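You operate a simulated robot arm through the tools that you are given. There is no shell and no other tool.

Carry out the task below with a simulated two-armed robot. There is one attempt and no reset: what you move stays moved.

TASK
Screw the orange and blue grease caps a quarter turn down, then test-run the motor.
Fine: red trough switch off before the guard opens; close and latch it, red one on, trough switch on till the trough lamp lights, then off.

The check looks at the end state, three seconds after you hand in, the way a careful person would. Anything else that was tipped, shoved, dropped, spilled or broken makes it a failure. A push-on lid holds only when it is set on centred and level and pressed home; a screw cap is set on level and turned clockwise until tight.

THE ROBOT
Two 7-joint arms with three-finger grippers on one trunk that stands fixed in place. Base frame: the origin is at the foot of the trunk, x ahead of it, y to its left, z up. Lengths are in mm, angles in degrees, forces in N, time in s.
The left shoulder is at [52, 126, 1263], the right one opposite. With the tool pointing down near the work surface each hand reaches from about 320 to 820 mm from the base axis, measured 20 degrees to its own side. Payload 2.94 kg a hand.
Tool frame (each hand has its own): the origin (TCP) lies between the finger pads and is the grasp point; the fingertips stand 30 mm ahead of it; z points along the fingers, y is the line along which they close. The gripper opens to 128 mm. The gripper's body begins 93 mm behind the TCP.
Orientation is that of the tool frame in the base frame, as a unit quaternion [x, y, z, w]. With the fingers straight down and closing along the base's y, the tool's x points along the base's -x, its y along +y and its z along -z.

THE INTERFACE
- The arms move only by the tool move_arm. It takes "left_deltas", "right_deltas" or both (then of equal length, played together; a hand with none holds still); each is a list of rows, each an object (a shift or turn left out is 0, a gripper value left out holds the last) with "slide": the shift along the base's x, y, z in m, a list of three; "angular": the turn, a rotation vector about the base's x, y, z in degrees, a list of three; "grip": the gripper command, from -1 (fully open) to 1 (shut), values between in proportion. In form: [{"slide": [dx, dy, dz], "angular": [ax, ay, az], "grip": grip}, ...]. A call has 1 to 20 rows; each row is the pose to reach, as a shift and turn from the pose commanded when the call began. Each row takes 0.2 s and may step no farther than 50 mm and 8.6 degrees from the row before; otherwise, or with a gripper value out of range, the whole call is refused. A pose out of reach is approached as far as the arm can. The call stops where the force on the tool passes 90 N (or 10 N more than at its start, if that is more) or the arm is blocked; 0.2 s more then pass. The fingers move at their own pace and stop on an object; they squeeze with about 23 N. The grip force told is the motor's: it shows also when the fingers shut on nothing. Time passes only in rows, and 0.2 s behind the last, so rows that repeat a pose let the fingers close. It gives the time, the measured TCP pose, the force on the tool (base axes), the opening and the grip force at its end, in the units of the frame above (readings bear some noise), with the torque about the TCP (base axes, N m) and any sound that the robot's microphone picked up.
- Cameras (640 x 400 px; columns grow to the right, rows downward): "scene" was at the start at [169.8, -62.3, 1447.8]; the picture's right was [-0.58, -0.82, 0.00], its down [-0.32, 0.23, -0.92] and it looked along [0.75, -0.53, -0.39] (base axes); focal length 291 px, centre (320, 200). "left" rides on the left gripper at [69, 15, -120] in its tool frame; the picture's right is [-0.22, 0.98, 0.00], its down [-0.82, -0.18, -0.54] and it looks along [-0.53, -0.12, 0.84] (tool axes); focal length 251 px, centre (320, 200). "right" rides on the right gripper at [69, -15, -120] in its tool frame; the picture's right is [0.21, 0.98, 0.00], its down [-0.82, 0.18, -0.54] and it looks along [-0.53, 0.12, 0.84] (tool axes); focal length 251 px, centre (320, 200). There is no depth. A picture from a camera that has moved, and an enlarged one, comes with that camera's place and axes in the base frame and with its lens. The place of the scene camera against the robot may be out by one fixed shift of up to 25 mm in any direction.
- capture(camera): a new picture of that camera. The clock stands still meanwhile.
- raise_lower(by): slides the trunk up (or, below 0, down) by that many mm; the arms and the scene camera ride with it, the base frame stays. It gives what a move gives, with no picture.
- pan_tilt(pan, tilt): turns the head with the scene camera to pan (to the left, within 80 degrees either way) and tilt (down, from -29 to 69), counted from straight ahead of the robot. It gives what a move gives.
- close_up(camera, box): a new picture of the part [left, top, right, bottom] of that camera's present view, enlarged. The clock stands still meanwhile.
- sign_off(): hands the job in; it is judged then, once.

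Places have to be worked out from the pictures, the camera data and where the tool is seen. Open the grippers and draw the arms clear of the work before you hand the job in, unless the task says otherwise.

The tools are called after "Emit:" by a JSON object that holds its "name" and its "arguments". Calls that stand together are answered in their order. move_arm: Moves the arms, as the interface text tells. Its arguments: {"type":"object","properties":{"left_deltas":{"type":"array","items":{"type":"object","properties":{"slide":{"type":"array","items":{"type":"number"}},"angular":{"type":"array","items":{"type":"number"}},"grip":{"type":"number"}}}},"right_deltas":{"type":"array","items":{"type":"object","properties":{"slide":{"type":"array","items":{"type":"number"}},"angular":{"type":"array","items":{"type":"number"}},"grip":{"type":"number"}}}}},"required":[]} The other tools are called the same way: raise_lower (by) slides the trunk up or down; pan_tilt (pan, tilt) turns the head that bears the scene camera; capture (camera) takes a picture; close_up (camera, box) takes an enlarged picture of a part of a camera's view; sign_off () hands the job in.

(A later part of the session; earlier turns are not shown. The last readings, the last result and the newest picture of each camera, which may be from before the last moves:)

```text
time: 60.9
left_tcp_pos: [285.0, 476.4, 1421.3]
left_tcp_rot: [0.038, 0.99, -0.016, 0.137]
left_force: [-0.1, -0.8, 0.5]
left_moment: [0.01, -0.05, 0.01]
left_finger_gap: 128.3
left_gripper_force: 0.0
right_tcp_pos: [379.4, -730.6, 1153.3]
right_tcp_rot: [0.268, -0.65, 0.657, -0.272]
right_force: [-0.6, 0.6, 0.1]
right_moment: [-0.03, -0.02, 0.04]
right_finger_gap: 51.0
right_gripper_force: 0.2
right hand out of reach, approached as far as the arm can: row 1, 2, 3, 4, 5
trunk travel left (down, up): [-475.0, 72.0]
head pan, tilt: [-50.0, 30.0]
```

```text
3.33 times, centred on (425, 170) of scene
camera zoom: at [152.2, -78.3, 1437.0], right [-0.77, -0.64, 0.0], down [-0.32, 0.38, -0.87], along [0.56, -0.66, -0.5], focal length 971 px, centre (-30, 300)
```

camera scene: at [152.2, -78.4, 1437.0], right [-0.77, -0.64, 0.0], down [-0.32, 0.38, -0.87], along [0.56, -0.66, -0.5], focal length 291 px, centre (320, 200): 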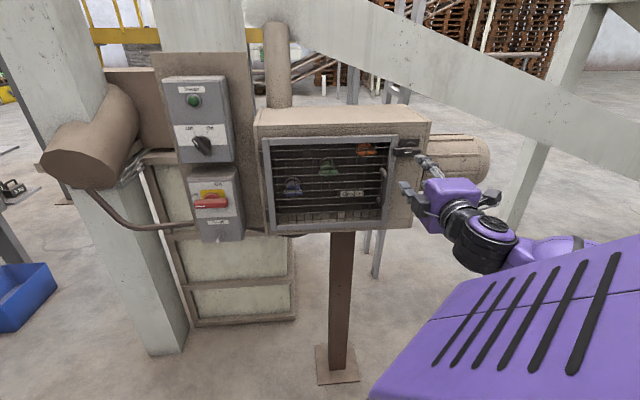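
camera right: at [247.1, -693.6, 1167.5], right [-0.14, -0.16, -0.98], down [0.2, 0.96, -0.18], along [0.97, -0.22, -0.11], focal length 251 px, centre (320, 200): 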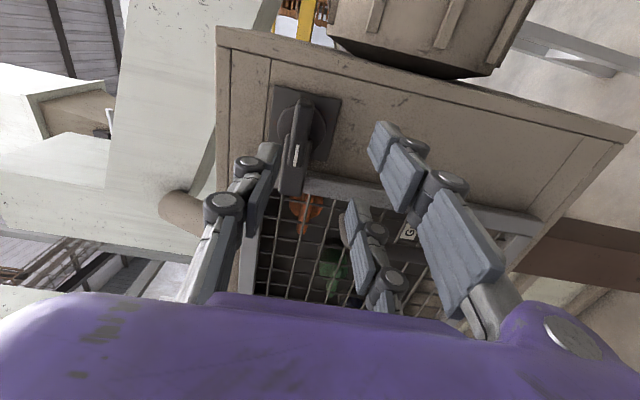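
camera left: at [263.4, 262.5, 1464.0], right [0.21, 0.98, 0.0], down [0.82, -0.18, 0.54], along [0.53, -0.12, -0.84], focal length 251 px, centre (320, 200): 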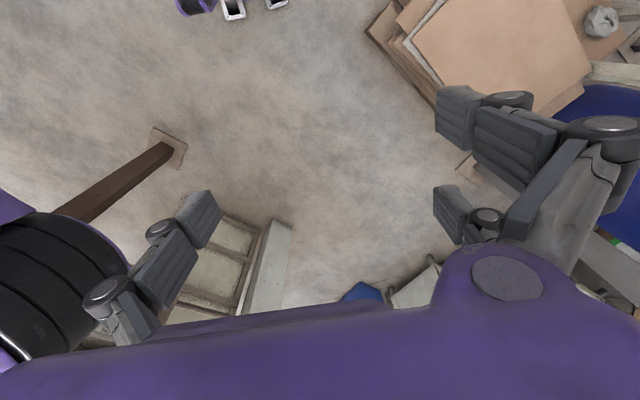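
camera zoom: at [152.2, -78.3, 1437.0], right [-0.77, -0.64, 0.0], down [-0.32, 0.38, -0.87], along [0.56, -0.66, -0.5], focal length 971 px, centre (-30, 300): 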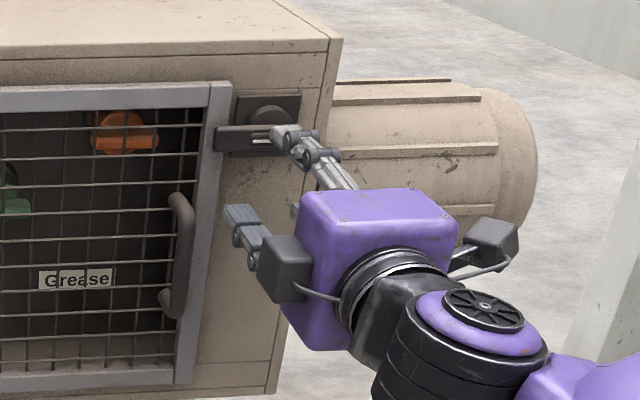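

Out of reach at this roll: it sits 17 mm low. I'll back off a bit and roll to the other side (camera-left), checking reachability on the way.

Emit:
{"name": "move_arm", "arguments": {"right_deltas": [{"slide": [-0.015, 0.015, 0], "angular": [-5.8, 5.8, 0]}, {"slide": [-0.03, 0.03, 0], "angular": [-11.6, 11.6, 0]}, {"slide": [-0.045, 0.045, 0], "angular": [-17.4, 17.4, 0]}, {"slide": [-0.05, 0.05, 0], "angular": [-23.2, 23.2, 0]}, {"slide": [-0.05, 0.05, 0.004], "angular": [-29, 29, 0]}, {"slide": [-0.05, 0.05, 0.008], "angular": [-34.8, 34.8, 0]}, {"slide": [-0.05, 0.05, 0.012], "angular": [-40.6, 40.6, 0]}, {"slide": [-0.05, 0.05, 0.017], "angular": [-46.4, 46.4, 0]}, {"slide": [-0.05, 0.05, 0.017], "angular": [-52.2, 52.2, 0]}, {"slide": [-0.05, 0.05, 0.017], "angular": [-58, 58, 0]}, {"slide": [-0.05, 0.05, 0.017], "angular": [-63.6, 63.6, 0]}, {"slide": [-0.05, 0.05, 0.017], "angular": [-63.6, 63.6, 0]}]}}

```text
time: 63.5
left_tcp_pos: [284.4, 476.3, 1420.0]
left_tcp_rot: [0.038, 0.99, -0.017, 0.137]
left_force: [0.4, -0.8, -1.1]
left_moment: [0.03, -0.01, -0.01]
left_finger_gap: 128.2
left_gripper_force: 0.0
right_tcp_pos: [328.5, -678.7, 1171.1]
right_tcp_rot: [0.652, -0.273, 0.654, 0.27]
right_force: [-0.4, 0.2, 0.2]
right_moment: [-0.01, 0.01, -0.01]
right_finger_gap: 51.2
right_gripper_force: 0.1
trunk travel left (down, up): [-475.0, 72.0]
head pan, tilt: [-50.0, 30.0]
```

Upright roll is fine here. Continuing 90° further to camera-left.

Emit:
{"name": "move_arm", "arguments": {"right_deltas": [{"angular": [-5.8, 5.8, 0]}, {"angular": [-11.6, 11.6, 0]}, {"angular": [-17.4, 17.4, 0]}, {"angular": [-23.2, 23.2, 0]}, {"angular": [-29, 29, 0]}, {"angular": [-34.8, 34.8, 0]}, {"angular": [-40.6, 40.6, 0]}, {"angular": [-46.4, 46.4, 0]}, {"angular": [-52.2, 52.2, 0]}, {"angular": [-58, 58, 0]}, {"angular": [-63.6, 63.6, 0]}, {"slide": [-0.006, -0.006, 0], "angular": [-63.6, 63.6, 0]}]}}

Emit:
{"name": "capture", "arguments": {"camera": "right"}}

```text
time: 66.1
left_tcp_pos: [285.3, 477.6, 1420.3]
left_tcp_rot: [0.039, 0.99, -0.016, 0.137]
left_force: [-0.1, 0.3, -0.2]
left_moment: [0.0, 0.02, -0.04]
left_finger_gap: 128.0
left_gripper_force: 0.1
right_tcp_pos: [324.6, -685.9, 1170.2]
right_tcp_rot: [0.654, 0.269, 0.273, 0.652]
right_force: [-0.8, -0.1, -0.1]
right_moment: [0.0, 0.02, 0.02]
right_finger_gap: 51.2
right_gripper_force: 0.0
trunk travel left (down, up): [-475.0, 72.0]
head pan, tilt: [-50.0, 30.0]
```

```text
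taken
camera right: at [288.8, -551.6, 1156.8], right [0.15, 0.15, 0.98], down [-0.96, -0.2, 0.17], along [0.22, -0.97, 0.11], focal length 251 px, centre (320, 200)
```

right: 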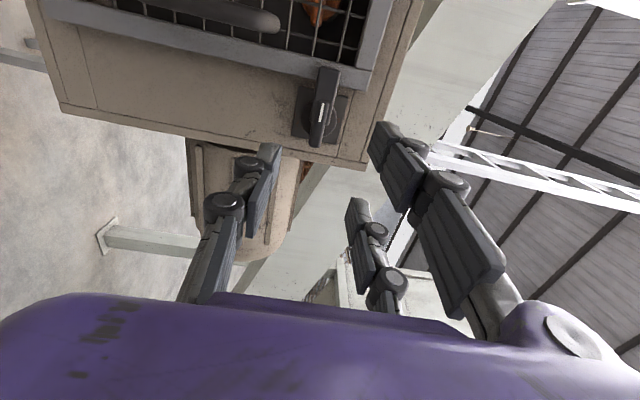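

Reachable here and the lever mark checks out at (l −245, z 1169). Advancing along the heading around the lever, fingers open 51 mm.

Emit:
{"name": "move_arm", "arguments": {"right_deltas": [{"slide": [0.025, -0.025, 0]}, {"slide": [0.045, -0.045, 0]}, {"slide": [0.06, -0.06, 0]}, {"slide": [0.06, -0.06, 0]}]}}

Emit:
{"name": "capture", "arguments": {"camera": "right"}}

```text
time: 67.1
left_tcp_pos: [285.0, 475.9, 1421.3]
left_tcp_rot: [0.039, 0.99, -0.016, 0.137]
left_force: [0.1, -0.4, 0.2]
left_moment: [0.01, -0.02, 0.01]
left_finger_gap: 127.9
left_gripper_force: 0.0
right_tcp_pos: [383.9, -745.0, 1170.3]
right_tcp_rot: [0.653, 0.269, 0.273, 0.653]
right_force: [0.2, 0.2, -0.4]
right_moment: [0.0, 0.01, -0.02]
right_finger_gap: 51.1
right_gripper_force: 0.0
trunk travel left (down, up): [-475.0, 72.0]
head pan, tilt: [-50.0, 30.0]
```

```text
taken
camera right: at [347.6, -611.3, 1155.6], right [0.15, 0.15, 0.98], down [-0.96, -0.2, 0.17], along [0.22, -0.97, 0.11], focal length 251 px, centre (320, 200)
```

right: 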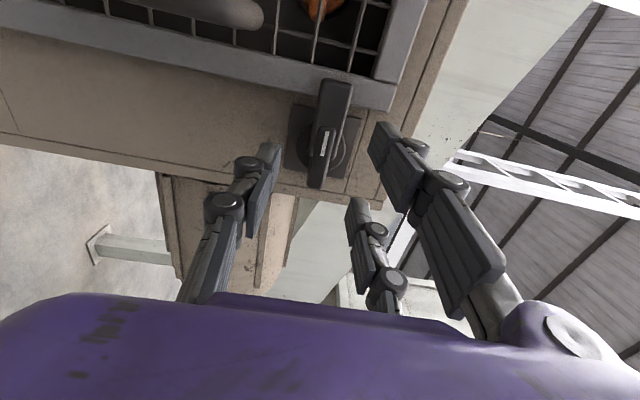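

Centred. Final 17 mm advance, then close.

Emit:
{"name": "move_arm", "arguments": {"right_deltas": [{"slide": [0.006, -0.006, 0]}, {"slide": [0.012, -0.012, 0]}, {"slide": [0.012, -0.012, 0], "grip": 1}, {"slide": [0.012, -0.012, 0], "grip": 1}, {"slide": [0.012, -0.012, 0], "grip": 1}]}}

Emit:
{"name": "capture", "arguments": {"camera": "right"}}

```text
time: 68.3
left_tcp_pos: [285.4, 476.3, 1421.0]
left_tcp_rot: [0.039, 0.99, -0.017, 0.137]
left_force: [0.8, 0.2, 0.0]
left_moment: [0.01, 0.01, 0.0]
left_finger_gap: 128.0
left_gripper_force: 0.1
right_tcp_pos: [395.3, -758.4, 1169.8]
right_tcp_rot: [0.653, 0.269, 0.274, 0.652]
right_force: [-0.8, 0.5, -0.4]
right_moment: [0.03, 0.03, -0.18]
right_finger_gap: 13.0
right_gripper_force: 39.0
trunk travel left (down, up): [-475.0, 72.0]
head pan, tilt: [-50.0, 30.0]
```

```text
taken
camera right: at [360.3, -623.5, 1156.0], right [0.15, 0.15, 0.98], down [-0.96, -0.2, 0.17], along [0.22, -0.97, 0.11], focal length 251 px, centre (320, 200)
```

right: 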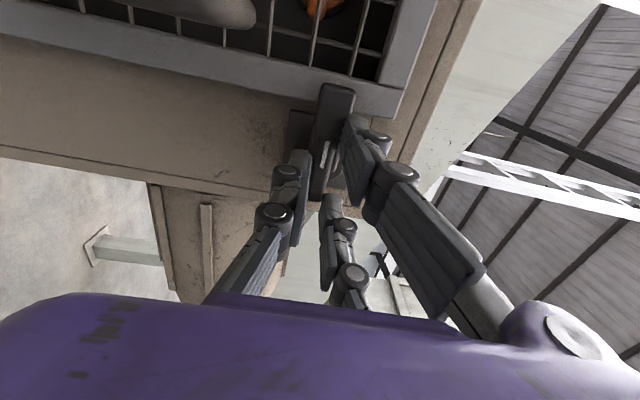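

Gripped at 13 mm. I'll test-turn 16° clockwise and read the torque.

Emit:
{"name": "move_arm", "arguments": {"right_deltas": [{"angular": [2.8, -2.8, 0], "grip": 1}, {"angular": [5.6, -5.6, 0], "grip": 1}, {"angular": [8.5, -8.5, 0], "grip": 1}, {"angular": [11.3, -11.3, 0], "grip": 1}, {"angular": [11.3, -11.3, 0], "grip": 1}]}}

Emit:
{"name": "capture", "arguments": {"camera": "right"}}

```text
time: 69.5
left_tcp_pos: [284.8, 477.2, 1421.2]
left_tcp_rot: [0.038, 0.99, -0.017, 0.138]
left_force: [0.1, -0.9, 0.9]
left_moment: [0.0, -0.01, 0.01]
left_finger_gap: 128.1
left_gripper_force: 0.0
right_tcp_pos: [395.9, -756.4, 1169.8]
right_tcp_rot: [0.685, 0.174, 0.362, 0.608]
right_force: [-3.6, 4.0, -4.5]
right_moment: [0.12, 0.15, -0.27]
right_finger_gap: 12.9
right_gripper_force: 40.0
trunk travel left (down, up): [-475.0, 72.0]
head pan, tilt: [-50.0, 30.0]
```

```text
taken
camera right: at [361.3, -622.5, 1175.7], right [-0.05, -0.05, 1.0], down [-0.98, -0.21, -0.06], along [0.21, -0.98, -0.04], focal length 251 px, centre (320, 200)
```

right: 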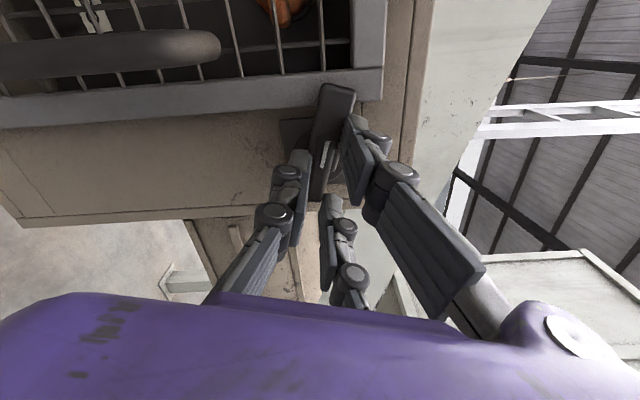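

The lever turns freely clockwise. Continuing to a full quarter turn.

Emit:
{"name": "move_arm", "arguments": {"right_deltas": [{"angular": [5.8, -5.8, 0]}, {"angular": [11.6, -11.6, 0]}, {"angular": [17.4, -17.4, 0]}, {"angular": [23.2, -23.2, 0]}, {"angular": [29, -29, 0]}, {"angular": [34.8, -34.8, 0]}, {"angular": [40.6, -40.6, 0]}, {"angular": [46.4, -46.4, 0]}, {"angular": [52.3, -52.3, 0]}, {"angular": [52.3, -52.3, 0]}]}}

Emit:
{"name": "capture", "arguments": {"camera": "right"}}

Emit:
{"name": "close_up", "arguments": {"camera": "scene", "box": [330, 90, 500, 240]}}

```text
time: 71.7
left_tcp_pos: [284.6, 475.6, 1420.5]
left_tcp_rot: [0.039, 0.99, -0.017, 0.138]
left_force: [0.2, 0.1, -0.3]
left_moment: [0.02, 0.02, 0.03]
left_finger_gap: 127.9
left_gripper_force: 0.2
right_tcp_pos: [396.2, -757.3, 1170.7]
right_tcp_rot: [0.652, -0.273, 0.654, 0.269]
right_force: [-5.0, 10.4, -14.5]
right_moment: [-0.07, 0.42, 0.04]
right_finger_gap: 12.9
right_gripper_force: 40.1
trunk travel left (down, up): [-475.0, 72.0]
head pan, tilt: [-50.0, 30.0]
```

```text
taken
camera right: at [322.2, -661.8, 1239.8], right [-0.69, -0.69, 0.21], down [-0.51, 0.26, -0.82], along [0.51, -0.67, -0.53], focal length 251 px, centre (320, 200)
```

right: 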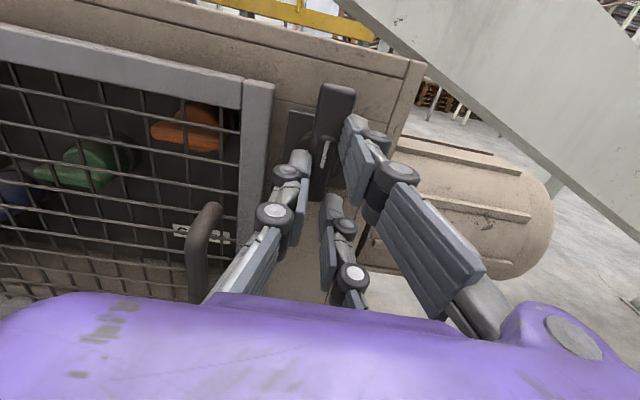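

```text
2.67 times, centred on (415, 165) of scene
camera zoom: at [152.2, -78.2, 1436.9], right [-0.77, -0.64, 0.0], down [-0.32, 0.38, -0.87], along [0.56, -0.66, -0.5], focal length 777 px, centre (67, 293)
```

zoom: 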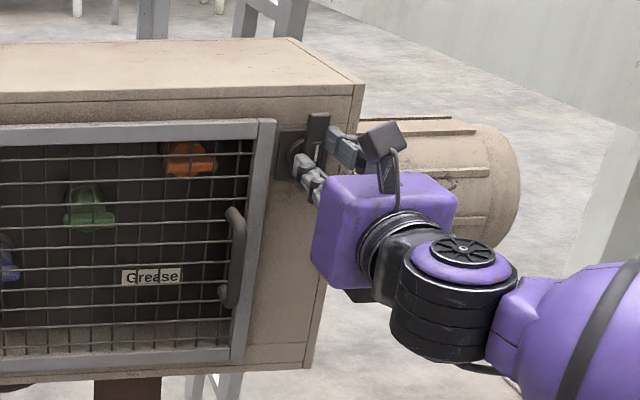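

The latch is vertical and clear of the frame. Releasing and backing out.

Emit:
{"name": "move_arm", "arguments": {"right_deltas": [{"grip": 0.4}, {"grip": 0.4}, {"slide": [-0.02, 0.02, 0], "grip": 0.4}, {"slide": [-0.05, 0.05, 0], "grip": 0.4}, {"slide": [-0.08, 0.08, 0], "grip": 0.4}, {"slide": [-0.08, 0.08, 0], "grip": 0.4}]}}

Emit:
{"name": "capture", "arguments": {"camera": "right"}}

Emit:
{"name": "close_up", "arguments": {"camera": "scene", "box": [240, 90, 500, 250]}}

```text
time: 73.1
left_tcp_pos: [287.0, 476.3, 1420.2]
left_tcp_rot: [0.039, 0.989, -0.017, 0.138]
left_force: [0.0, 0.3, 0.1]
left_moment: [0.02, 0.03, 0.02]
left_finger_gap: 128.1
left_gripper_force: 0.1
right_tcp_pos: [315.8, -679.1, 1170.8]
right_tcp_rot: [0.652, -0.273, 0.653, 0.271]
right_force: [-0.3, -0.1, -0.4]
right_moment: [0.02, -0.04, -0.01]
right_finger_gap: 38.3
right_gripper_force: 0.0
trunk travel left (down, up): [-475.0, 72.0]
head pan, tilt: [-50.0, 30.0]
```

```text
taken
camera right: at [242.6, -583.5, 1241.1], right [-0.69, -0.69, 0.21], down [-0.51, 0.26, -0.82], along [0.51, -0.68, -0.53], focal length 251 px, centre (320, 200)
```

right: 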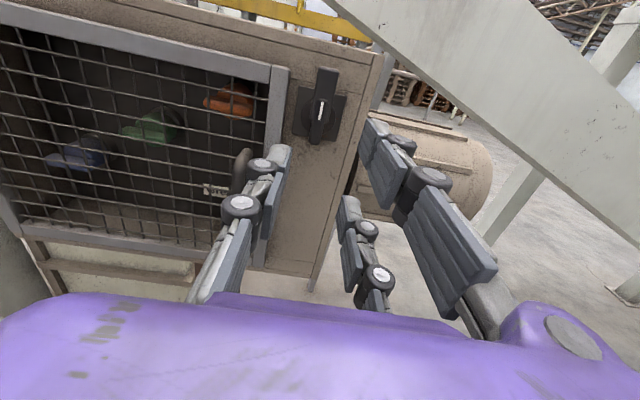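

```text
2.46 times, centred on (370, 170) of scene
camera zoom: at [152.9, -79.0, 1436.9], right [-0.77, -0.64, 0.0], down [-0.32, 0.38, -0.87], along [0.56, -0.66, -0.5], focal length 717 px, centre (197, 274)
```

zoom: 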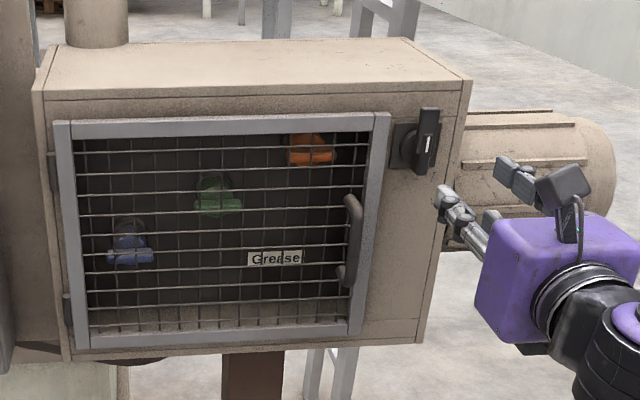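

Latch is released. Now I need an accurate fix on the door handle; moving the hand left and lower for an unobstructed view, opening the fingers wide.

Emit:
{"name": "move_arm", "arguments": {"right_deltas": [{"slide": [0.022, 0.026, -0.017], "grip": -0.2}, {"slide": [0.044, 0.053, -0.035], "grip": -0.2}, {"slide": [0.066, 0.079, -0.052], "grip": -0.2}, {"slide": [0.088, 0.106, -0.07], "grip": -0.2}, {"slide": [0.088, 0.106, -0.07], "grip": -0.2}]}}

Emit:
{"name": "capture", "arguments": {"camera": "right"}}

```text
time: 74.3
left_tcp_pos: [283.7, 477.6, 1422.3]
left_tcp_rot: [0.038, 0.99, -0.016, 0.137]
left_force: [-0.1, -0.5, 0.1]
left_moment: [0.02, -0.03, 0.01]
left_finger_gap: 128.1
left_gripper_force: 0.0
right_tcp_pos: [402.1, -571.5, 1102.0]
right_tcp_rot: [0.652, -0.273, 0.654, 0.269]
right_force: [0.0, 0.0, 0.0]
right_moment: [-0.01, -0.02, -0.02]
right_finger_gap: 76.5
right_gripper_force: 0.0
trunk travel left (down, up): [-475.0, 72.0]
head pan, tilt: [-50.0, 30.0]
```

```text
taken
camera right: at [329.6, -475.0, 1170.1], right [-0.69, -0.69, 0.21], down [-0.51, 0.26, -0.82], along [0.51, -0.68, -0.53], focal length 251 px, centre (320, 200)
```

right: 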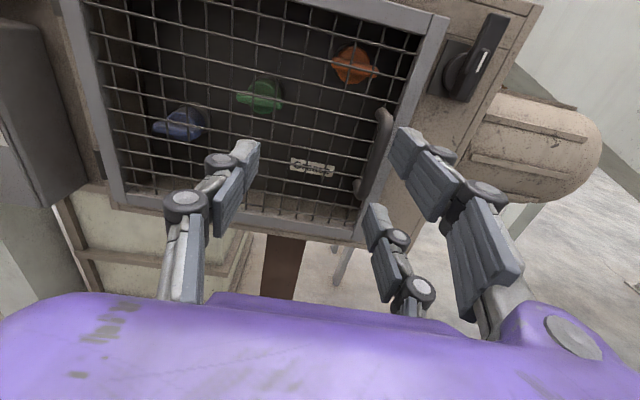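

Another view from further left for stereo on the handle and caps.

Emit:
{"name": "move_arm", "arguments": {"right_deltas": [{"slide": [0.026, 0.026, 0]}, {"slide": [0.052, 0.052, 0]}, {"slide": [0.078, 0.078, 0]}, {"slide": [0.078, 0.078, 0]}]}}

Emit:
{"name": "capture", "arguments": {"camera": "right"}}

Emit:
{"name": "close_up", "arguments": {"camera": "right", "box": [380, 20, 620, 220]}}

Emit:
{"name": "close_up", "arguments": {"camera": "right", "box": [180, 0, 480, 190]}}

```text
time: 75.3
left_tcp_pos: [284.2, 475.6, 1419.6]
left_tcp_rot: [0.039, 0.99, -0.017, 0.138]
left_force: [-0.8, -0.5, 0.1]
left_moment: [0.01, -0.02, -0.01]
left_finger_gap: 127.9
left_gripper_force: 0.0
right_tcp_pos: [481.1, -492.4, 1101.3]
right_tcp_rot: [0.651, -0.274, 0.654, 0.269]
right_force: [0.6, 0.3, -0.9]
right_moment: [0.0, -0.04, 0.02]
right_finger_gap: 76.9
right_gripper_force: 0.0
trunk travel left (down, up): [-475.0, 72.0]
head pan, tilt: [-50.0, 30.0]
```

```text
taken
camera right: at [407.6, -396.8, 1170.5], right [-0.69, -0.69, 0.21], down [-0.5, 0.26, -0.82], along [0.51, -0.68, -0.53], focal length 251 px, centre (320, 200)
```

right: 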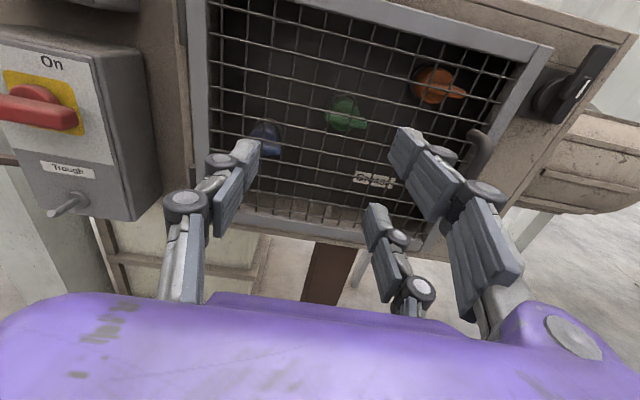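

```text
2.00 times, centred on (500, 120) of right
camera zoom: at [407.6, -396.8, 1170.5], right [-0.69, -0.69, 0.21], down [-0.5, 0.26, -0.82], along [0.51, -0.68, -0.53], focal length 503 px, centre (-40, 360)
```

zoom: 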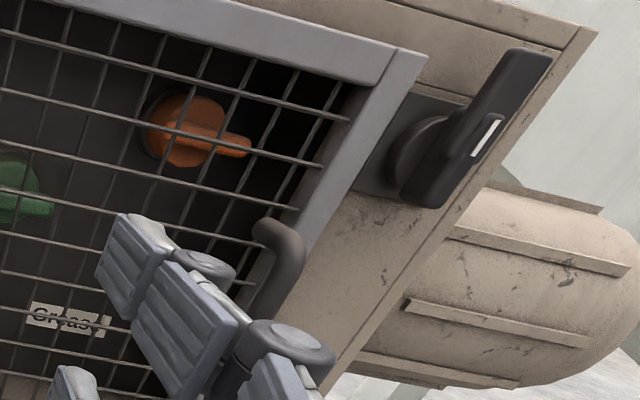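

```text
2.11 times, centred on (330, 95) of right
camera zoom: at [407.6, -396.8, 1170.5], right [-0.69, -0.69, 0.21], down [-0.5, 0.26, -0.82], along [0.51, -0.68, -0.53], focal length 529 px, centre (299, 421)
```

zoom: 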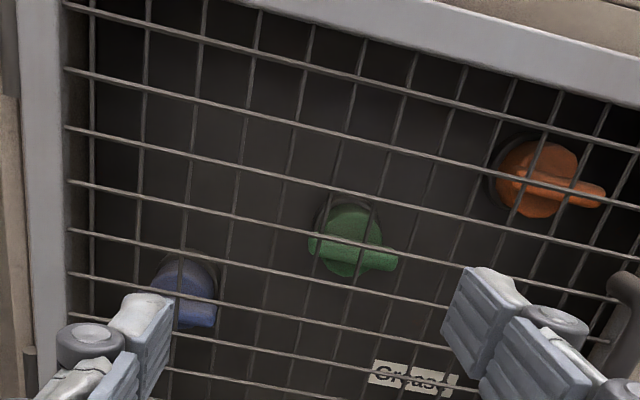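

Handle bar fixed at l≈−177, front depth ≈815, z 1040–1120. Moving in front of it at z 1080.

Emit:
{"name": "move_arm", "arguments": {"right_deltas": [{"slide": [-0.028, -0.032, -0.005]}, {"slide": [-0.056, -0.064, -0.01]}, {"slide": [-0.084, -0.096, -0.015]}, {"slide": [-0.111, -0.128, -0.021]}, {"slide": [-0.082, -0.157, -0.021]}, {"slide": [-0.061, -0.178, -0.021]}, {"slide": [-0.061, -0.178, -0.021]}]}}

Emit:
{"name": "capture", "arguments": {"camera": "right"}}

```text
time: 76.9
left_tcp_pos: [285.1, 476.7, 1420.6]
left_tcp_rot: [0.039, 0.99, -0.017, 0.138]
left_force: [-0.6, 0.1, 0.4]
left_moment: [0.01, 0.0, 0.0]
left_finger_gap: 127.8
left_gripper_force: 0.0
right_tcp_pos: [419.5, -670.8, 1079.8]
right_tcp_rot: [0.652, -0.273, 0.655, 0.269]
right_force: [0.2, 0.0, 0.4]
right_moment: [-0.01, 0.02, 0.02]
right_finger_gap: 76.9
right_gripper_force: 0.1
trunk travel left (down, up): [-475.0, 72.0]
head pan, tilt: [-50.0, 30.0]
```

```text
taken
camera right: at [346.3, -575.4, 1150.0], right [-0.69, -0.69, 0.21], down [-0.51, 0.26, -0.82], along [0.51, -0.68, -0.53], focal length 251 px, centre (320, 200)
```

right: 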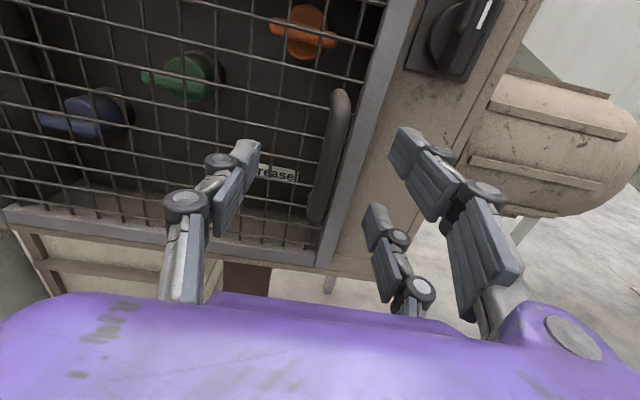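

The bar sits ~7 mm right of my axis. Shifting right 6 mm, advancing 36 mm, and closing on the bar.

Emit:
{"name": "move_arm", "arguments": {"right_deltas": [{"slide": [-0.0042, -0.0042, 0]}, {"slide": [0.0085, -0.017, 0]}, {"slide": [0.0212, -0.0297, 0]}, {"slide": [0.0212, -0.0297, 0]}, {"slide": [0.0212, -0.0297, 0], "grip": 1}, {"slide": [0.0212, -0.0297, 0], "grip": 1}, {"slide": [0.0212, -0.0297, 0], "grip": 1}, {"slide": [0.0212, -0.0297, 0], "grip": 1}]}}

Emit:
{"name": "capture", "arguments": {"camera": "right"}}

```text
time: 78.7
left_tcp_pos: [283.9, 476.1, 1421.3]
left_tcp_rot: [0.038, 0.99, -0.016, 0.138]
left_force: [-0.1, 0.1, 0.0]
left_moment: [-0.02, 0.0, 0.01]
left_finger_gap: 127.9
left_gripper_force: 0.1
right_tcp_pos: [440.1, -701.4, 1078.5]
right_tcp_rot: [0.652, -0.273, 0.654, 0.27]
right_force: [-5.2, -5.6, 1.6]
right_moment: [-0.57, 0.9, -0.11]
right_finger_gap: 12.9
right_gripper_force: 39.7
trunk travel left (down, up): [-475.0, 72.0]
head pan, tilt: [-50.0, 30.0]
```

```text
taken
camera right: at [367.2, -605.5, 1149.1], right [-0.69, -0.69, 0.21], down [-0.51, 0.26, -0.82], along [0.51, -0.68, -0.53], focal length 251 px, centre (320, 200)
```

right: 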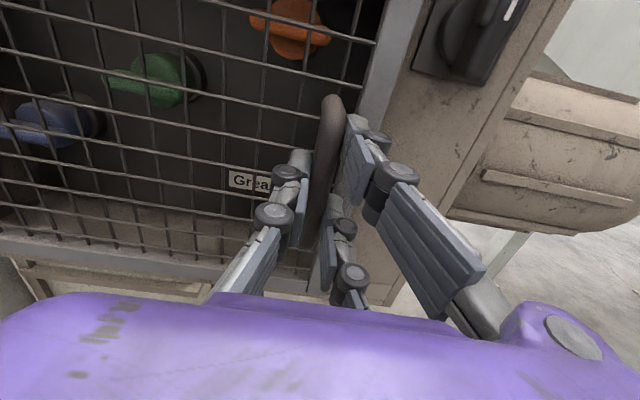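

Gripped the handle bar (13 mm). The hinge is near l≈130, so I'll pull along the door's arc to about 30°.

Emit:
{"name": "move_arm", "arguments": {"right_deltas": [{"slide": [-0.0162, 0.0226, 0]}, {"slide": [-0.0302, 0.0463, 0]}, {"slide": [-0.0422, 0.0712, 0]}, {"slide": [-0.052, 0.097, 0]}, {"slide": [-0.0593, 0.1238, 0]}, {"slide": [-0.0645, 0.151, 0]}, {"slide": [-0.0645, 0.151, 0]}]}}

Emit:
{"name": "capture", "arguments": {"camera": "right"}}

Emit:
{"name": "capture", "arguments": {"camera": "scene"}}

```text
time: 80.3
left_tcp_pos: [285.3, 475.7, 1420.9]
left_tcp_rot: [0.039, 0.989, -0.015, 0.139]
left_force: [0.4, 0.5, -1.0]
left_moment: [-0.02, 0.01, -0.03]
left_finger_gap: 128.1
left_gripper_force: 0.0
right_tcp_pos: [376.4, -549.1, 1078.8]
right_tcp_rot: [0.651, -0.274, 0.655, 0.269]
right_force: [-4.9, -0.5, 4.0]
right_moment: [0.31, 0.33, 0.06]
right_finger_gap: 13.0
right_gripper_force: 39.8
trunk travel left (down, up): [-475.0, 72.0]
head pan, tilt: [-50.0, 30.0]
```

```text
taken
camera right: at [303.1, -453.5, 1149.0], right [-0.69, -0.69, 0.21], down [-0.5, 0.26, -0.82], along [0.52, -0.67, -0.53], focal length 251 px, centre (320, 200)
```

right: 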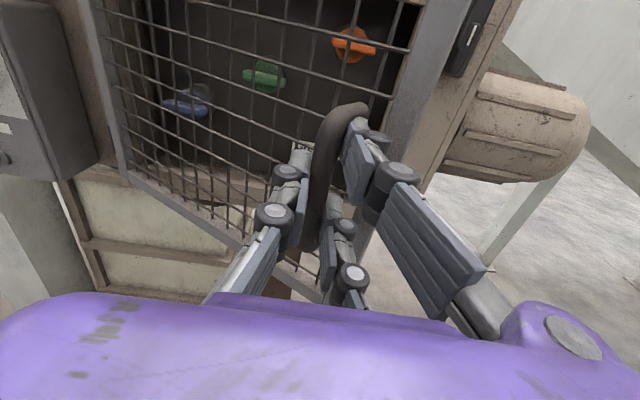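

```text
taken
camera scene: at [151.1, -78.5, 1437.1], right [-0.77, -0.64, 0.0], down [-0.32, 0.38, -0.87], along [0.56, -0.66, -0.5], focal length 291 px, centre (320, 200)
```

scene: 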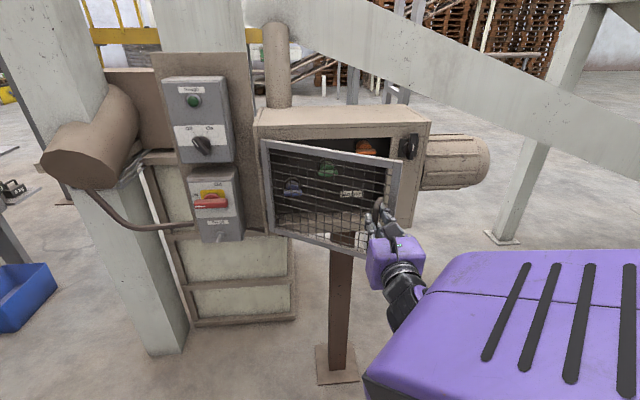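

Door is at ~30° with little resistance. Continuing the arc to 50°.

Emit:
{"name": "move_arm", "arguments": {"right_deltas": [{"slide": [-0.0027, 0.0276, 0]}, {"slide": [-0.003, 0.0552, 0]}, {"slide": [-0.0008, 0.0829, 0]}, {"slide": [0.0036, 0.1101, 0]}, {"slide": [0.0036, 0.1101, 0]}]}}

Emit:
{"name": "capture", "arguments": {"camera": "scene"}}

Emit:
{"name": "capture", "arguments": {"camera": "right"}}

```text
time: 81.5
left_tcp_pos: [280.9, 476.7, 1420.8]
left_tcp_rot: [0.039, 0.989, -0.017, 0.138]
left_force: [-0.1, -0.4, -0.2]
left_moment: [0.0, -0.01, 0.01]
left_finger_gap: 127.9
left_gripper_force: 0.0
right_tcp_pos: [385.1, -459.2, 1064.1]
right_tcp_rot: [0.653, -0.275, 0.653, 0.269]
right_force: [-27.2, 3.8, -18.2]
right_moment: [0.78, -1.16, -0.04]
right_finger_gap: 14.3
right_gripper_force: 40.1
right hand out of reach, approached as far as the arm can: row 2, 3, 4, 5
trunk travel left (down, up): [-475.0, 72.0]
head pan, tilt: [-50.0, 30.0]
```

```text
taken
camera scene: at [148.3, -79.3, 1436.9], right [-0.77, -0.64, 0.0], down [-0.32, 0.38, -0.87], along [0.56, -0.66, -0.5], focal length 291 px, centre (320, 200)
```

scene: 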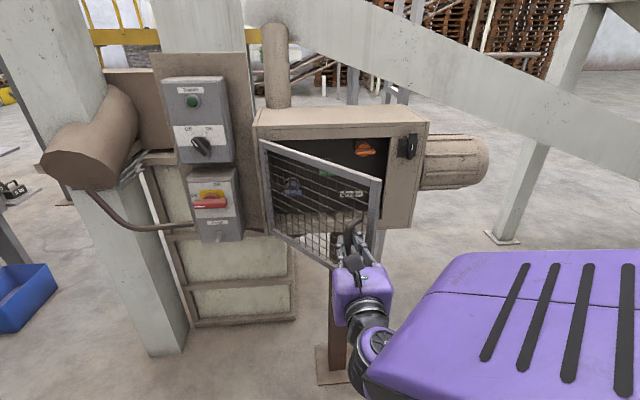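

```text
taken
camera right: at [312.1, -363.9, 1134.9], right [-0.69, -0.69, 0.21], down [-0.51, 0.26, -0.82], along [0.51, -0.67, -0.53], focal length 251 px, centre (320, 200)
```

right: 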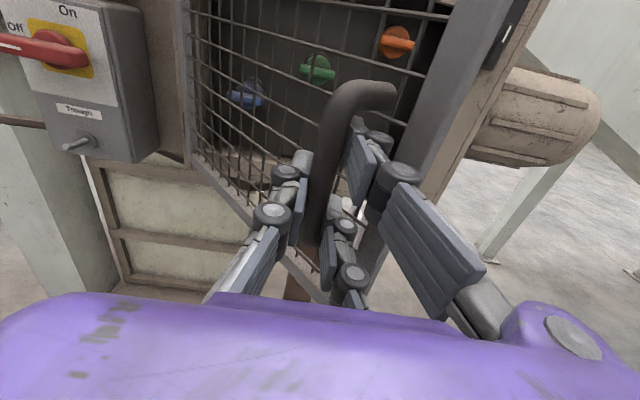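

The arm reached its inner limit with the door at ~45°. I'll release the handle and try backing straight off.

Emit:
{"name": "move_arm", "arguments": {"right_deltas": [{"grip": 0.3}, {"grip": 0.3}, {"slide": [-0.007, 0.007, 0], "grip": 0.3}, {"slide": [-0.014, 0.014, 0], "grip": 0.3}, {"slide": [-0.021, 0.021, 0], "grip": 0.3}, {"slide": [-0.03, 0.03, 0], "grip": 0.3}]}}

Emit:
{"name": "capture", "arguments": {"camera": "right"}}

```text
time: 82.9
left_tcp_pos: [284.5, 477.3, 1419.6]
left_tcp_rot: [0.038, 0.99, -0.016, 0.138]
left_force: [-0.5, -0.5, -0.4]
left_moment: [-0.05, -0.03, -0.01]
left_finger_gap: 128.0
left_gripper_force: 0.0
right_tcp_pos: [372.7, -442.2, 1049.8]
right_tcp_rot: [0.652, -0.273, 0.654, 0.27]
right_force: [-0.4, 0.7, 0.0]
right_moment: [0.0, 0.03, -0.02]
right_finger_gap: 44.5
right_gripper_force: 0.0
right hand out of reach, approached as far as the arm can: row 3, 4, 5, 6
trunk travel left (down, up): [-475.0, 72.0]
head pan, tilt: [-50.0, 30.0]
```

```text
taken
camera right: at [299.2, -346.7, 1119.6], right [-0.69, -0.69, 0.21], down [-0.5, 0.26, -0.82], along [0.52, -0.68, -0.53], focal length 251 px, centre (320, 200)
```

right: 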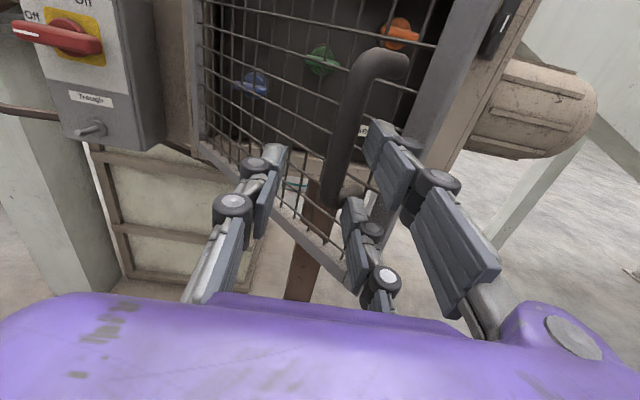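

Tips are just at the bar's front. I'll back off a further 25 mm, letting the hand drop a little since lower seems reachable.

Emit:
{"name": "move_arm", "arguments": {"right_deltas": [{"slide": [-0.009, 0.009, -0.01]}, {"slide": [-0.018, 0.018, -0.022]}, {"slide": [-0.018, 0.018, -0.022]}]}}

Emit:
{"name": "capture", "arguments": {"camera": "right"}}

```text
time: 83.7
left_tcp_pos: [285.4, 476.1, 1420.9]
left_tcp_rot: [0.039, 0.99, -0.017, 0.138]
left_force: [-0.7, 0.3, -0.3]
left_moment: [0.01, 0.04, -0.01]
left_finger_gap: 128.0
left_gripper_force: 0.0
right_tcp_pos: [354.8, -425.7, 1027.3]
right_tcp_rot: [0.651, -0.275, 0.654, 0.269]
right_force: [-0.4, -0.7, -0.3]
right_moment: [-0.02, -0.01, -0.04]
right_finger_gap: 44.9
right_gripper_force: 0.0
trunk travel left (down, up): [-475.0, 72.0]
head pan, tilt: [-50.0, 30.0]
```

```text
taken
camera right: at [282.3, -329.7, 1096.6], right [-0.69, -0.69, 0.21], down [-0.51, 0.26, -0.82], along [0.51, -0.68, -0.53], focal length 251 px, centre (320, 200)
```

right: 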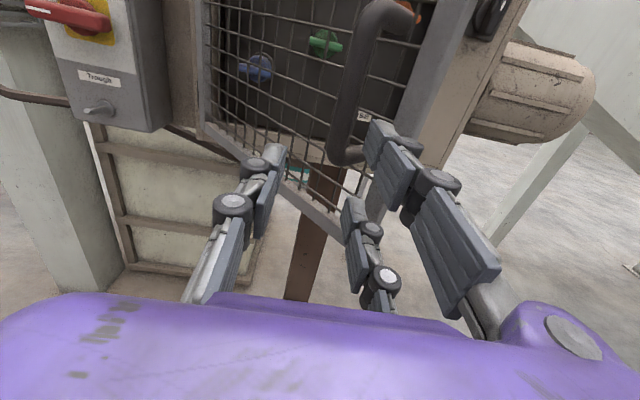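

Free of the handle; the door stays at ~45°. I'll close the fingers, move right past the door's free edge in front of it, and roll to the slender (camera-right) orientation so I can sweep the door wider from inside.

Emit:
{"name": "move_arm", "arguments": {"right_deltas": [{"slide": [-0.012, -0.002, -0.002], "angular": [5.8, -5.8, 0], "grip": 1}, {"slide": [-0.024, -0.012, 0.0], "angular": [11.6, -11.6, 0], "grip": 1}, {"slide": [-0.036, -0.024, 0.0], "angular": [17.4, -17.4, 0], "grip": 1}, {"slide": [-0.046, -0.036, 0.005], "angular": [23.2, -23.2, 0], "grip": 1}, {"slide": [-0.056, -0.048, 0.01], "angular": [29, -29, 0], "grip": 1}, {"slide": [-0.066, -0.06, 0.015], "angular": [34.8, -34.8, 0], "grip": 1}, {"slide": [-0.076, -0.072, 0.02], "angular": [40.6, -40.6, 0], "grip": 1}, {"slide": [-0.086, -0.084, 0.025], "angular": [46.4, -46.4, 0], "grip": 1}, {"slide": [-0.094, -0.096, 0.03], "angular": [52.2, -52.2, 0], "grip": 1}, {"slide": [-0.1, -0.111, 0.033], "angular": [58, -58, 0], "grip": 1}, {"slide": [-0.1, -0.111, 0.033], "angular": [63.6, -63.6, 0], "grip": 1}, {"slide": [-0.1, -0.111, 0.033], "angular": [63.6, -63.6, 0], "grip": 1}]}}

Emit:
{"name": "capture", "arguments": {"camera": "scene"}}

Emit:
{"name": "capture", "arguments": {"camera": "right"}}

```text
time: 86.3
left_tcp_pos: [284.9, 476.3, 1421.4]
left_tcp_rot: [0.039, 0.99, -0.016, 0.138]
left_force: [-0.4, 0.5, -0.5]
left_moment: [0.02, 0.0, 0.0]
left_finger_gap: 128.0
left_gripper_force: 0.0
right_tcp_pos: [255.4, -536.1, 1059.4]
right_tcp_rot: [0.313, -0.632, 0.671, -0.229]
right_force: [0.2, 0.0, -0.1]
right_moment: [0.0, -0.03, 0.01]
right_finger_gap: 0.0
right_gripper_force: 3.1
right hand out of reach, approached as far as the arm can: row 4, 5, 6, 7, 8, 9, 11, 12
trunk travel left (down, up): [-475.0, 72.0]
head pan, tilt: [-50.0, 30.0]
```

```text
taken
camera scene: at [152.7, -78.2, 1436.9], right [-0.77, -0.64, 0.0], down [-0.32, 0.38, -0.87], along [0.56, -0.66, -0.5], focal length 291 px, centre (320, 200)
```

scene: 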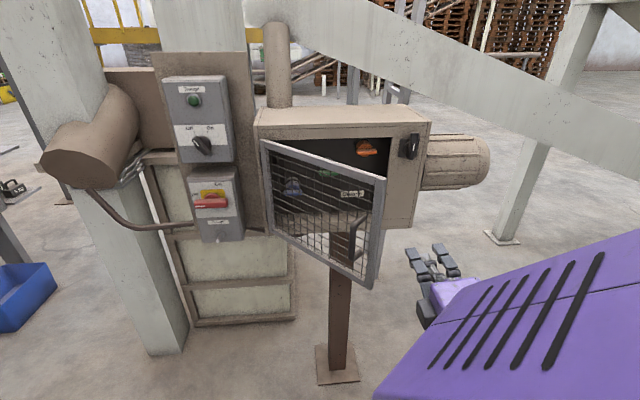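

```text
taken
camera right: at [124.6, -498.7, 1083.5], right [-0.24, -0.24, -0.94], down [0.18, 0.94, -0.29], along [0.96, -0.23, -0.18], focal length 251 px, centre (320, 200)
```

right: 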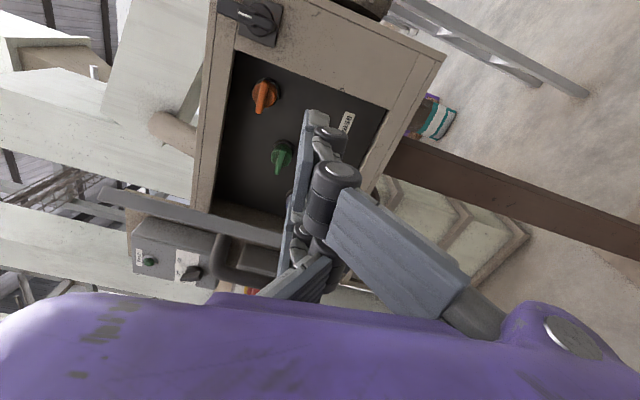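

The hand is now right of the door edge with fingers shut. I'll advance along the heading to get inside the door's edge and finish squaring the roll.

Emit:
{"name": "move_arm", "arguments": {"right_deltas": [{"slide": [0.018, -0.018, 0], "angular": [2.8, -2.6, 0]}, {"slide": [0.036, -0.036, 0], "angular": [5.5, -5.1, -0.2]}, {"slide": [0.057, -0.057, 0], "angular": [5.5, -5.1, -0.2]}, {"slide": [0.057, -0.057, 0], "angular": [5.5, -5.1, -0.2]}]}}

Emit:
{"name": "capture", "arguments": {"camera": "scene"}}

```text
time: 87.3
left_tcp_pos: [284.6, 476.4, 1421.8]
left_tcp_rot: [0.039, 0.99, -0.017, 0.137]
left_force: [-0.6, 0.2, -0.3]
left_moment: [-0.01, -0.04, -0.02]
left_finger_gap: 127.6
left_gripper_force: 0.1
right_tcp_pos: [311.3, -594.6, 1060.5]
right_tcp_rot: [0.27, -0.653, 0.654, -0.27]
right_force: [-0.3, -0.7, 0.1]
right_moment: [-0.02, 0.03, 0.0]
right_finger_gap: 0.2
right_gripper_force: 2.6
trunk travel left (down, up): [-475.0, 72.0]
head pan, tilt: [-50.0, 30.0]
```

```text
taken
camera scene: at [151.6, -77.8, 1437.1], right [-0.77, -0.64, 0.0], down [-0.32, 0.38, -0.87], along [0.56, -0.66, -0.5], focal length 291 px, centre (320, 200)
```

scene: 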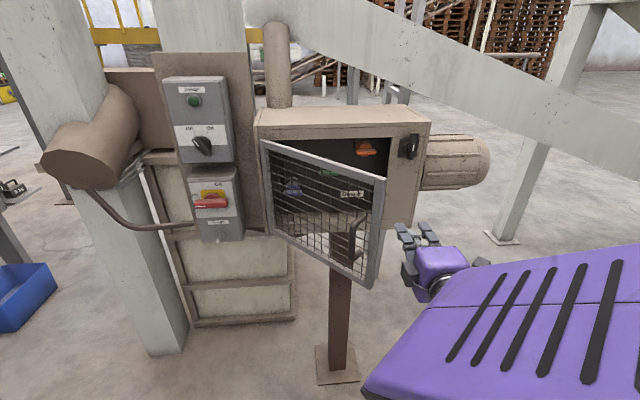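

Now sweeping left to push the door open from the inside.

Emit:
{"name": "move_arm", "arguments": {"right_deltas": [{"slide": [0.021, 0.021, 0]}, {"slide": [0.042, 0.042, 0]}, {"slide": [0.063, 0.063, 0]}, {"slide": [0.084, 0.084, 0]}, {"slide": [0.105, 0.105, 0]}, {"slide": [0.126, 0.126, 0]}, {"slide": [0.147, 0.147, 0]}, {"slide": [0.147, 0.147, 0]}]}}

Emit:
{"name": "capture", "arguments": {"camera": "scene"}}

```text
time: 88.2
left_tcp_pos: [280.3, 478.4, 1419.7]
left_tcp_rot: [0.039, 0.989, -0.018, 0.139]
left_force: [0.2, -0.3, -0.5]
left_moment: [0.0, 0.14, -0.01]
left_finger_gap: 128.1
left_gripper_force: 0.1
right_tcp_pos: [365.6, -532.0, 1061.8]
right_tcp_rot: [-0.261, 0.658, -0.657, 0.258]
right_force: [-57.6, 7.0, 8.6]
right_moment: [1.24, 0.06, 3.83]
right_finger_gap: 0.3
right_gripper_force: 2.7
trunk travel left (down, up): [-475.0, 72.0]
head pan, tilt: [-50.0, 30.0]
stopped in row 4 (right hand): the force on the tool passed its limit at 110 N (the readings are from after the stop); the commanded pose is now the measured one
```

```text
taken
camera scene: at [146.4, -76.2, 1437.7], right [-0.77, -0.64, 0.0], down [-0.32, 0.38, -0.87], along [0.56, -0.66, -0.5], focal length 291 px, centre (320, 200)
```

scene: 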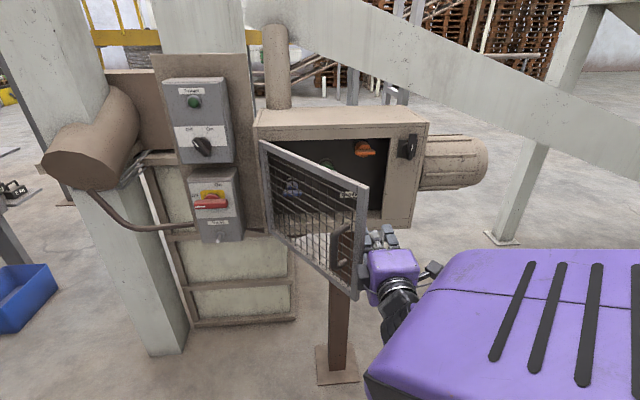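

The door edge, swinging toward me on its arc, caught against the hand's body. I'll ease off, drop lower (where the arm can fold closer), and push again following the edge's arc.

Emit:
{"name": "move_arm", "arguments": {"right_deltas": [{"slide": [-0.0177, -0.0035, 0]}, {"slide": [-0.0283, 0.0071, -0.03]}, {"slide": [-0.0283, 0.0071, -0.06]}, {"slide": [-0.0071, 0.0354, -0.07]}, {"slide": [0.0035, 0.0672, -0.07]}, {"slide": [0.0191, 0.1011, -0.07]}, {"slide": [0.0191, 0.1011, -0.07]}]}}

Emit:
{"name": "capture", "arguments": {"camera": "scene"}}

```text
time: 89.6
left_tcp_pos: [277.8, 480.6, 1421.6]
left_tcp_rot: [0.039, 0.989, -0.018, 0.14]
left_force: [-0.7, -0.9, -0.1]
left_moment: [0.0, 0.05, 0.01]
left_finger_gap: 128.0
left_gripper_force: 0.1
right_tcp_pos: [383.3, -470.2, 1016.1]
right_tcp_rot: [0.328, -0.594, 0.696, -0.236]
right_force: [-60.3, 19.8, -9.1]
right_moment: [0.45, 0.2, 3.57]
right_finger_gap: 0.1
right_gripper_force: 3.0
trunk travel left (down, up): [-475.0, 72.0]
head pan, tilt: [-50.0, 30.0]
stopped in row 6 (right hand): the force on the tool passed its limit at 207 N (the readings are from after the stop); the commanded pose is now the measured one
```

```text
taken
camera scene: at [144.3, -75.4, 1437.9], right [-0.77, -0.64, 0.0], down [-0.32, 0.38, -0.87], along [0.56, -0.66, -0.5], focal length 291 px, centre (320, 200)
```

scene: 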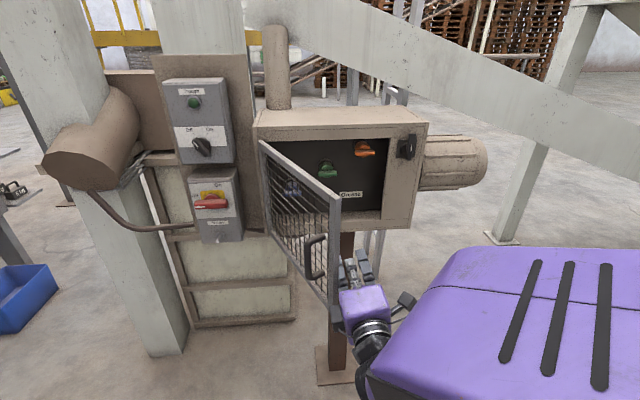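

The edge again caught the hand's rear. I'll slip right, yaw the hand ~40° left so that only the fingertips meet the door's inner face, and push slowly.

Emit:
{"name": "move_arm", "arguments": {"right_deltas": [{"slide": [-0.018, -0.018, 0]}, {"slide": [-0.035, -0.035, 0]}, {"slide": [-0.042, -0.042, 0.01]}, {"slide": [-0.042, -0.042, 0.02]}]}}

Emit:
{"name": "capture", "arguments": {"camera": "scene"}}

```text
time: 90.6
left_tcp_pos: [285.5, 476.9, 1421.1]
left_tcp_rot: [0.039, 0.99, -0.017, 0.137]
left_force: [0.2, -0.3, 0.8]
left_moment: [0.01, -0.02, 0.0]
left_finger_gap: 128.1
left_gripper_force: 0.2
right_tcp_pos: [351.1, -512.2, 1035.3]
right_tcp_rot: [0.329, -0.594, 0.694, -0.239]
right_force: [0.7, 0.3, -0.5]
right_moment: [0.0, -0.01, -0.02]
right_finger_gap: 0.1
right_gripper_force: 2.6
trunk travel left (down, up): [-475.0, 72.0]
head pan, tilt: [-50.0, 30.0]
```

```text
taken
camera scene: at [151.5, -78.1, 1437.1], right [-0.77, -0.64, 0.0], down [-0.32, 0.38, -0.87], along [0.56, -0.66, -0.5], focal length 291 px, centre (320, 200)
```

scene: 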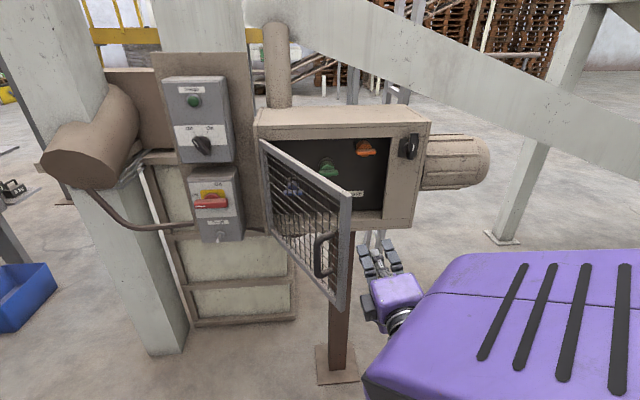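

Door is at ~65°. Yawing the hand 40° left with a slow leftward approach.

Emit:
{"name": "move_arm", "arguments": {"right_deltas": [{"slide": [0, 0, 0.005], "angular": [0, 0, 8]}, {"slide": [0, 0, 0.01], "angular": [0, 0, 16]}, {"slide": [0, 0, 0.015], "angular": [0, 0, 24]}, {"slide": [0, 0, 0.02], "angular": [0, 0, 32]}, {"slide": [0, 0, 0.02], "angular": [0, 0, 40]}, {"slide": [0, 0, 0.02], "angular": [0, 0, 40]}]}}

Emit:
{"name": "capture", "arguments": {"camera": "scene"}}

```text
time: 92.0
left_tcp_pos: [284.3, 478.0, 1419.5]
left_tcp_rot: [0.038, 0.99, -0.016, 0.137]
left_force: [0.2, 0.2, -0.4]
left_moment: [-0.01, 0.0, -0.03]
left_finger_gap: 128.1
left_gripper_force: 0.0
right_tcp_pos: [349.3, -510.7, 1054.7]
right_tcp_rot: [0.512, -0.445, 0.57, -0.463]
right_force: [-0.5, 0.2, 1.1]
right_moment: [-0.03, 0.02, -0.01]
right_finger_gap: 0.1
right_gripper_force: 2.7
trunk travel left (down, up): [-475.0, 72.0]
head pan, tilt: [-50.0, 30.0]
```

```text
taken
camera scene: at [152.1, -78.0, 1437.0], right [-0.77, -0.64, 0.0], down [-0.32, 0.38, -0.87], along [0.56, -0.66, -0.5], focal length 291 px, centre (320, 200)
```

scene: 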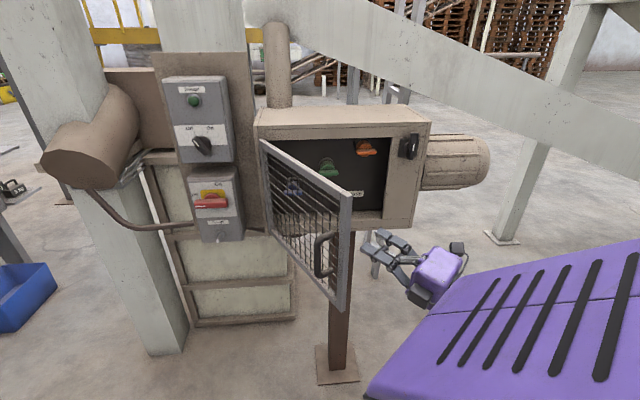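

Fully reachable. Now pushing slowly to the left with the fingertips on the inner face.

Emit:
{"name": "move_arm", "arguments": {"right_deltas": [{"slide": [0.0212, 0.0212, 0]}, {"slide": [0.0424, 0.0424, 0]}, {"slide": [0.0566, 0.0566, 0]}, {"slide": [0.0665, 0.0679, 0]}, {"slide": [0.0757, 0.0799, 0]}, {"slide": [0.0848, 0.0919, 0]}, {"slide": [0.094, 0.1039, 0]}, {"slide": [0.1032, 0.116, 0]}, {"slide": [0.1124, 0.128, 0]}, {"slide": [0.1216, 0.14, 0]}, {"slide": [0.1308, 0.152, 0]}, {"slide": [0.14, 0.164, 0]}]}}

Emit:
{"name": "capture", "arguments": {"camera": "scene"}}

```text
time: 94.6
left_tcp_pos: [285.9, 477.1, 1419.9]
left_tcp_rot: [0.039, 0.99, -0.017, 0.137]
left_force: [-0.1, 0.6, -0.3]
left_moment: [-0.01, 0.0, 0.0]
left_finger_gap: 128.1
left_gripper_force: 0.2
right_tcp_pos: [491.4, -347.8, 1053.4]
right_tcp_rot: [0.512, -0.446, 0.571, -0.462]
right_force: [0.0, 0.4, -0.3]
right_moment: [0.05, -0.02, -0.02]
right_finger_gap: 0.1
right_gripper_force: 2.2
trunk travel left (down, up): [-475.0, 72.0]
head pan, tilt: [-50.0, 30.0]
```

```text
taken
camera scene: at [152.6, -78.2, 1436.9], right [-0.77, -0.64, 0.0], down [-0.32, 0.38, -0.87], along [0.56, -0.66, -0.5], focal length 291 px, centre (320, 200)
```

scene: 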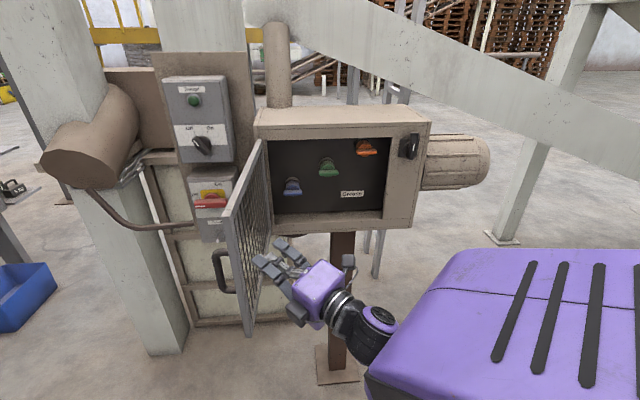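

Door is now past 90° and the caps are exposed. A little more push for clearance.

Emit:
{"name": "move_arm", "arguments": {"right_deltas": [{"slide": [0.011, 0.011, 0]}, {"slide": [0.022, 0.022, 0]}, {"slide": [0.033, 0.033, 0]}, {"slide": [0.044, 0.044, 0]}, {"slide": [0.044, 0.044, 0]}]}}

Emit:
{"name": "capture", "arguments": {"camera": "scene"}}

```text
time: 95.8
left_tcp_pos: [284.0, 474.9, 1420.4]
left_tcp_rot: [0.04, 0.99, -0.017, 0.137]
left_force: [-0.4, -0.6, -0.6]
left_moment: [-0.02, 0.0, 0.0]
left_finger_gap: 128.1
left_gripper_force: 0.1
right_tcp_pos: [532.9, -304.7, 1053.6]
right_tcp_rot: [0.512, -0.446, 0.571, -0.461]
right_force: [-7.9, -6.0, -1.8]
right_moment: [-0.11, -0.07, 0.21]
right_finger_gap: 0.3
right_gripper_force: 3.2
trunk travel left (down, up): [-475.0, 72.0]
head pan, tilt: [-50.0, 30.0]
```

```text
taken
camera scene: at [151.0, -79.3, 1437.0], right [-0.77, -0.64, 0.0], down [-0.32, 0.38, -0.87], along [0.56, -0.66, -0.5], focal length 291 px, centre (320, 200)
```

scene: 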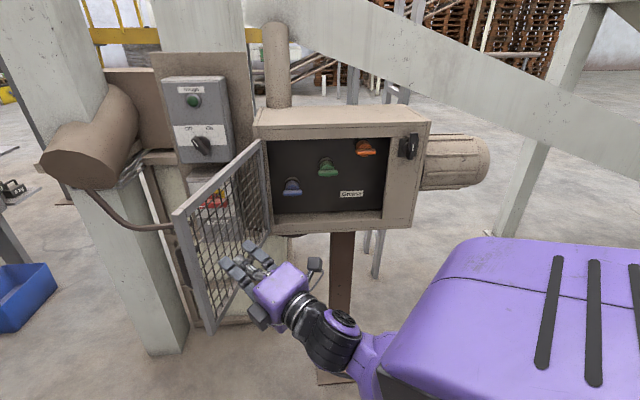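

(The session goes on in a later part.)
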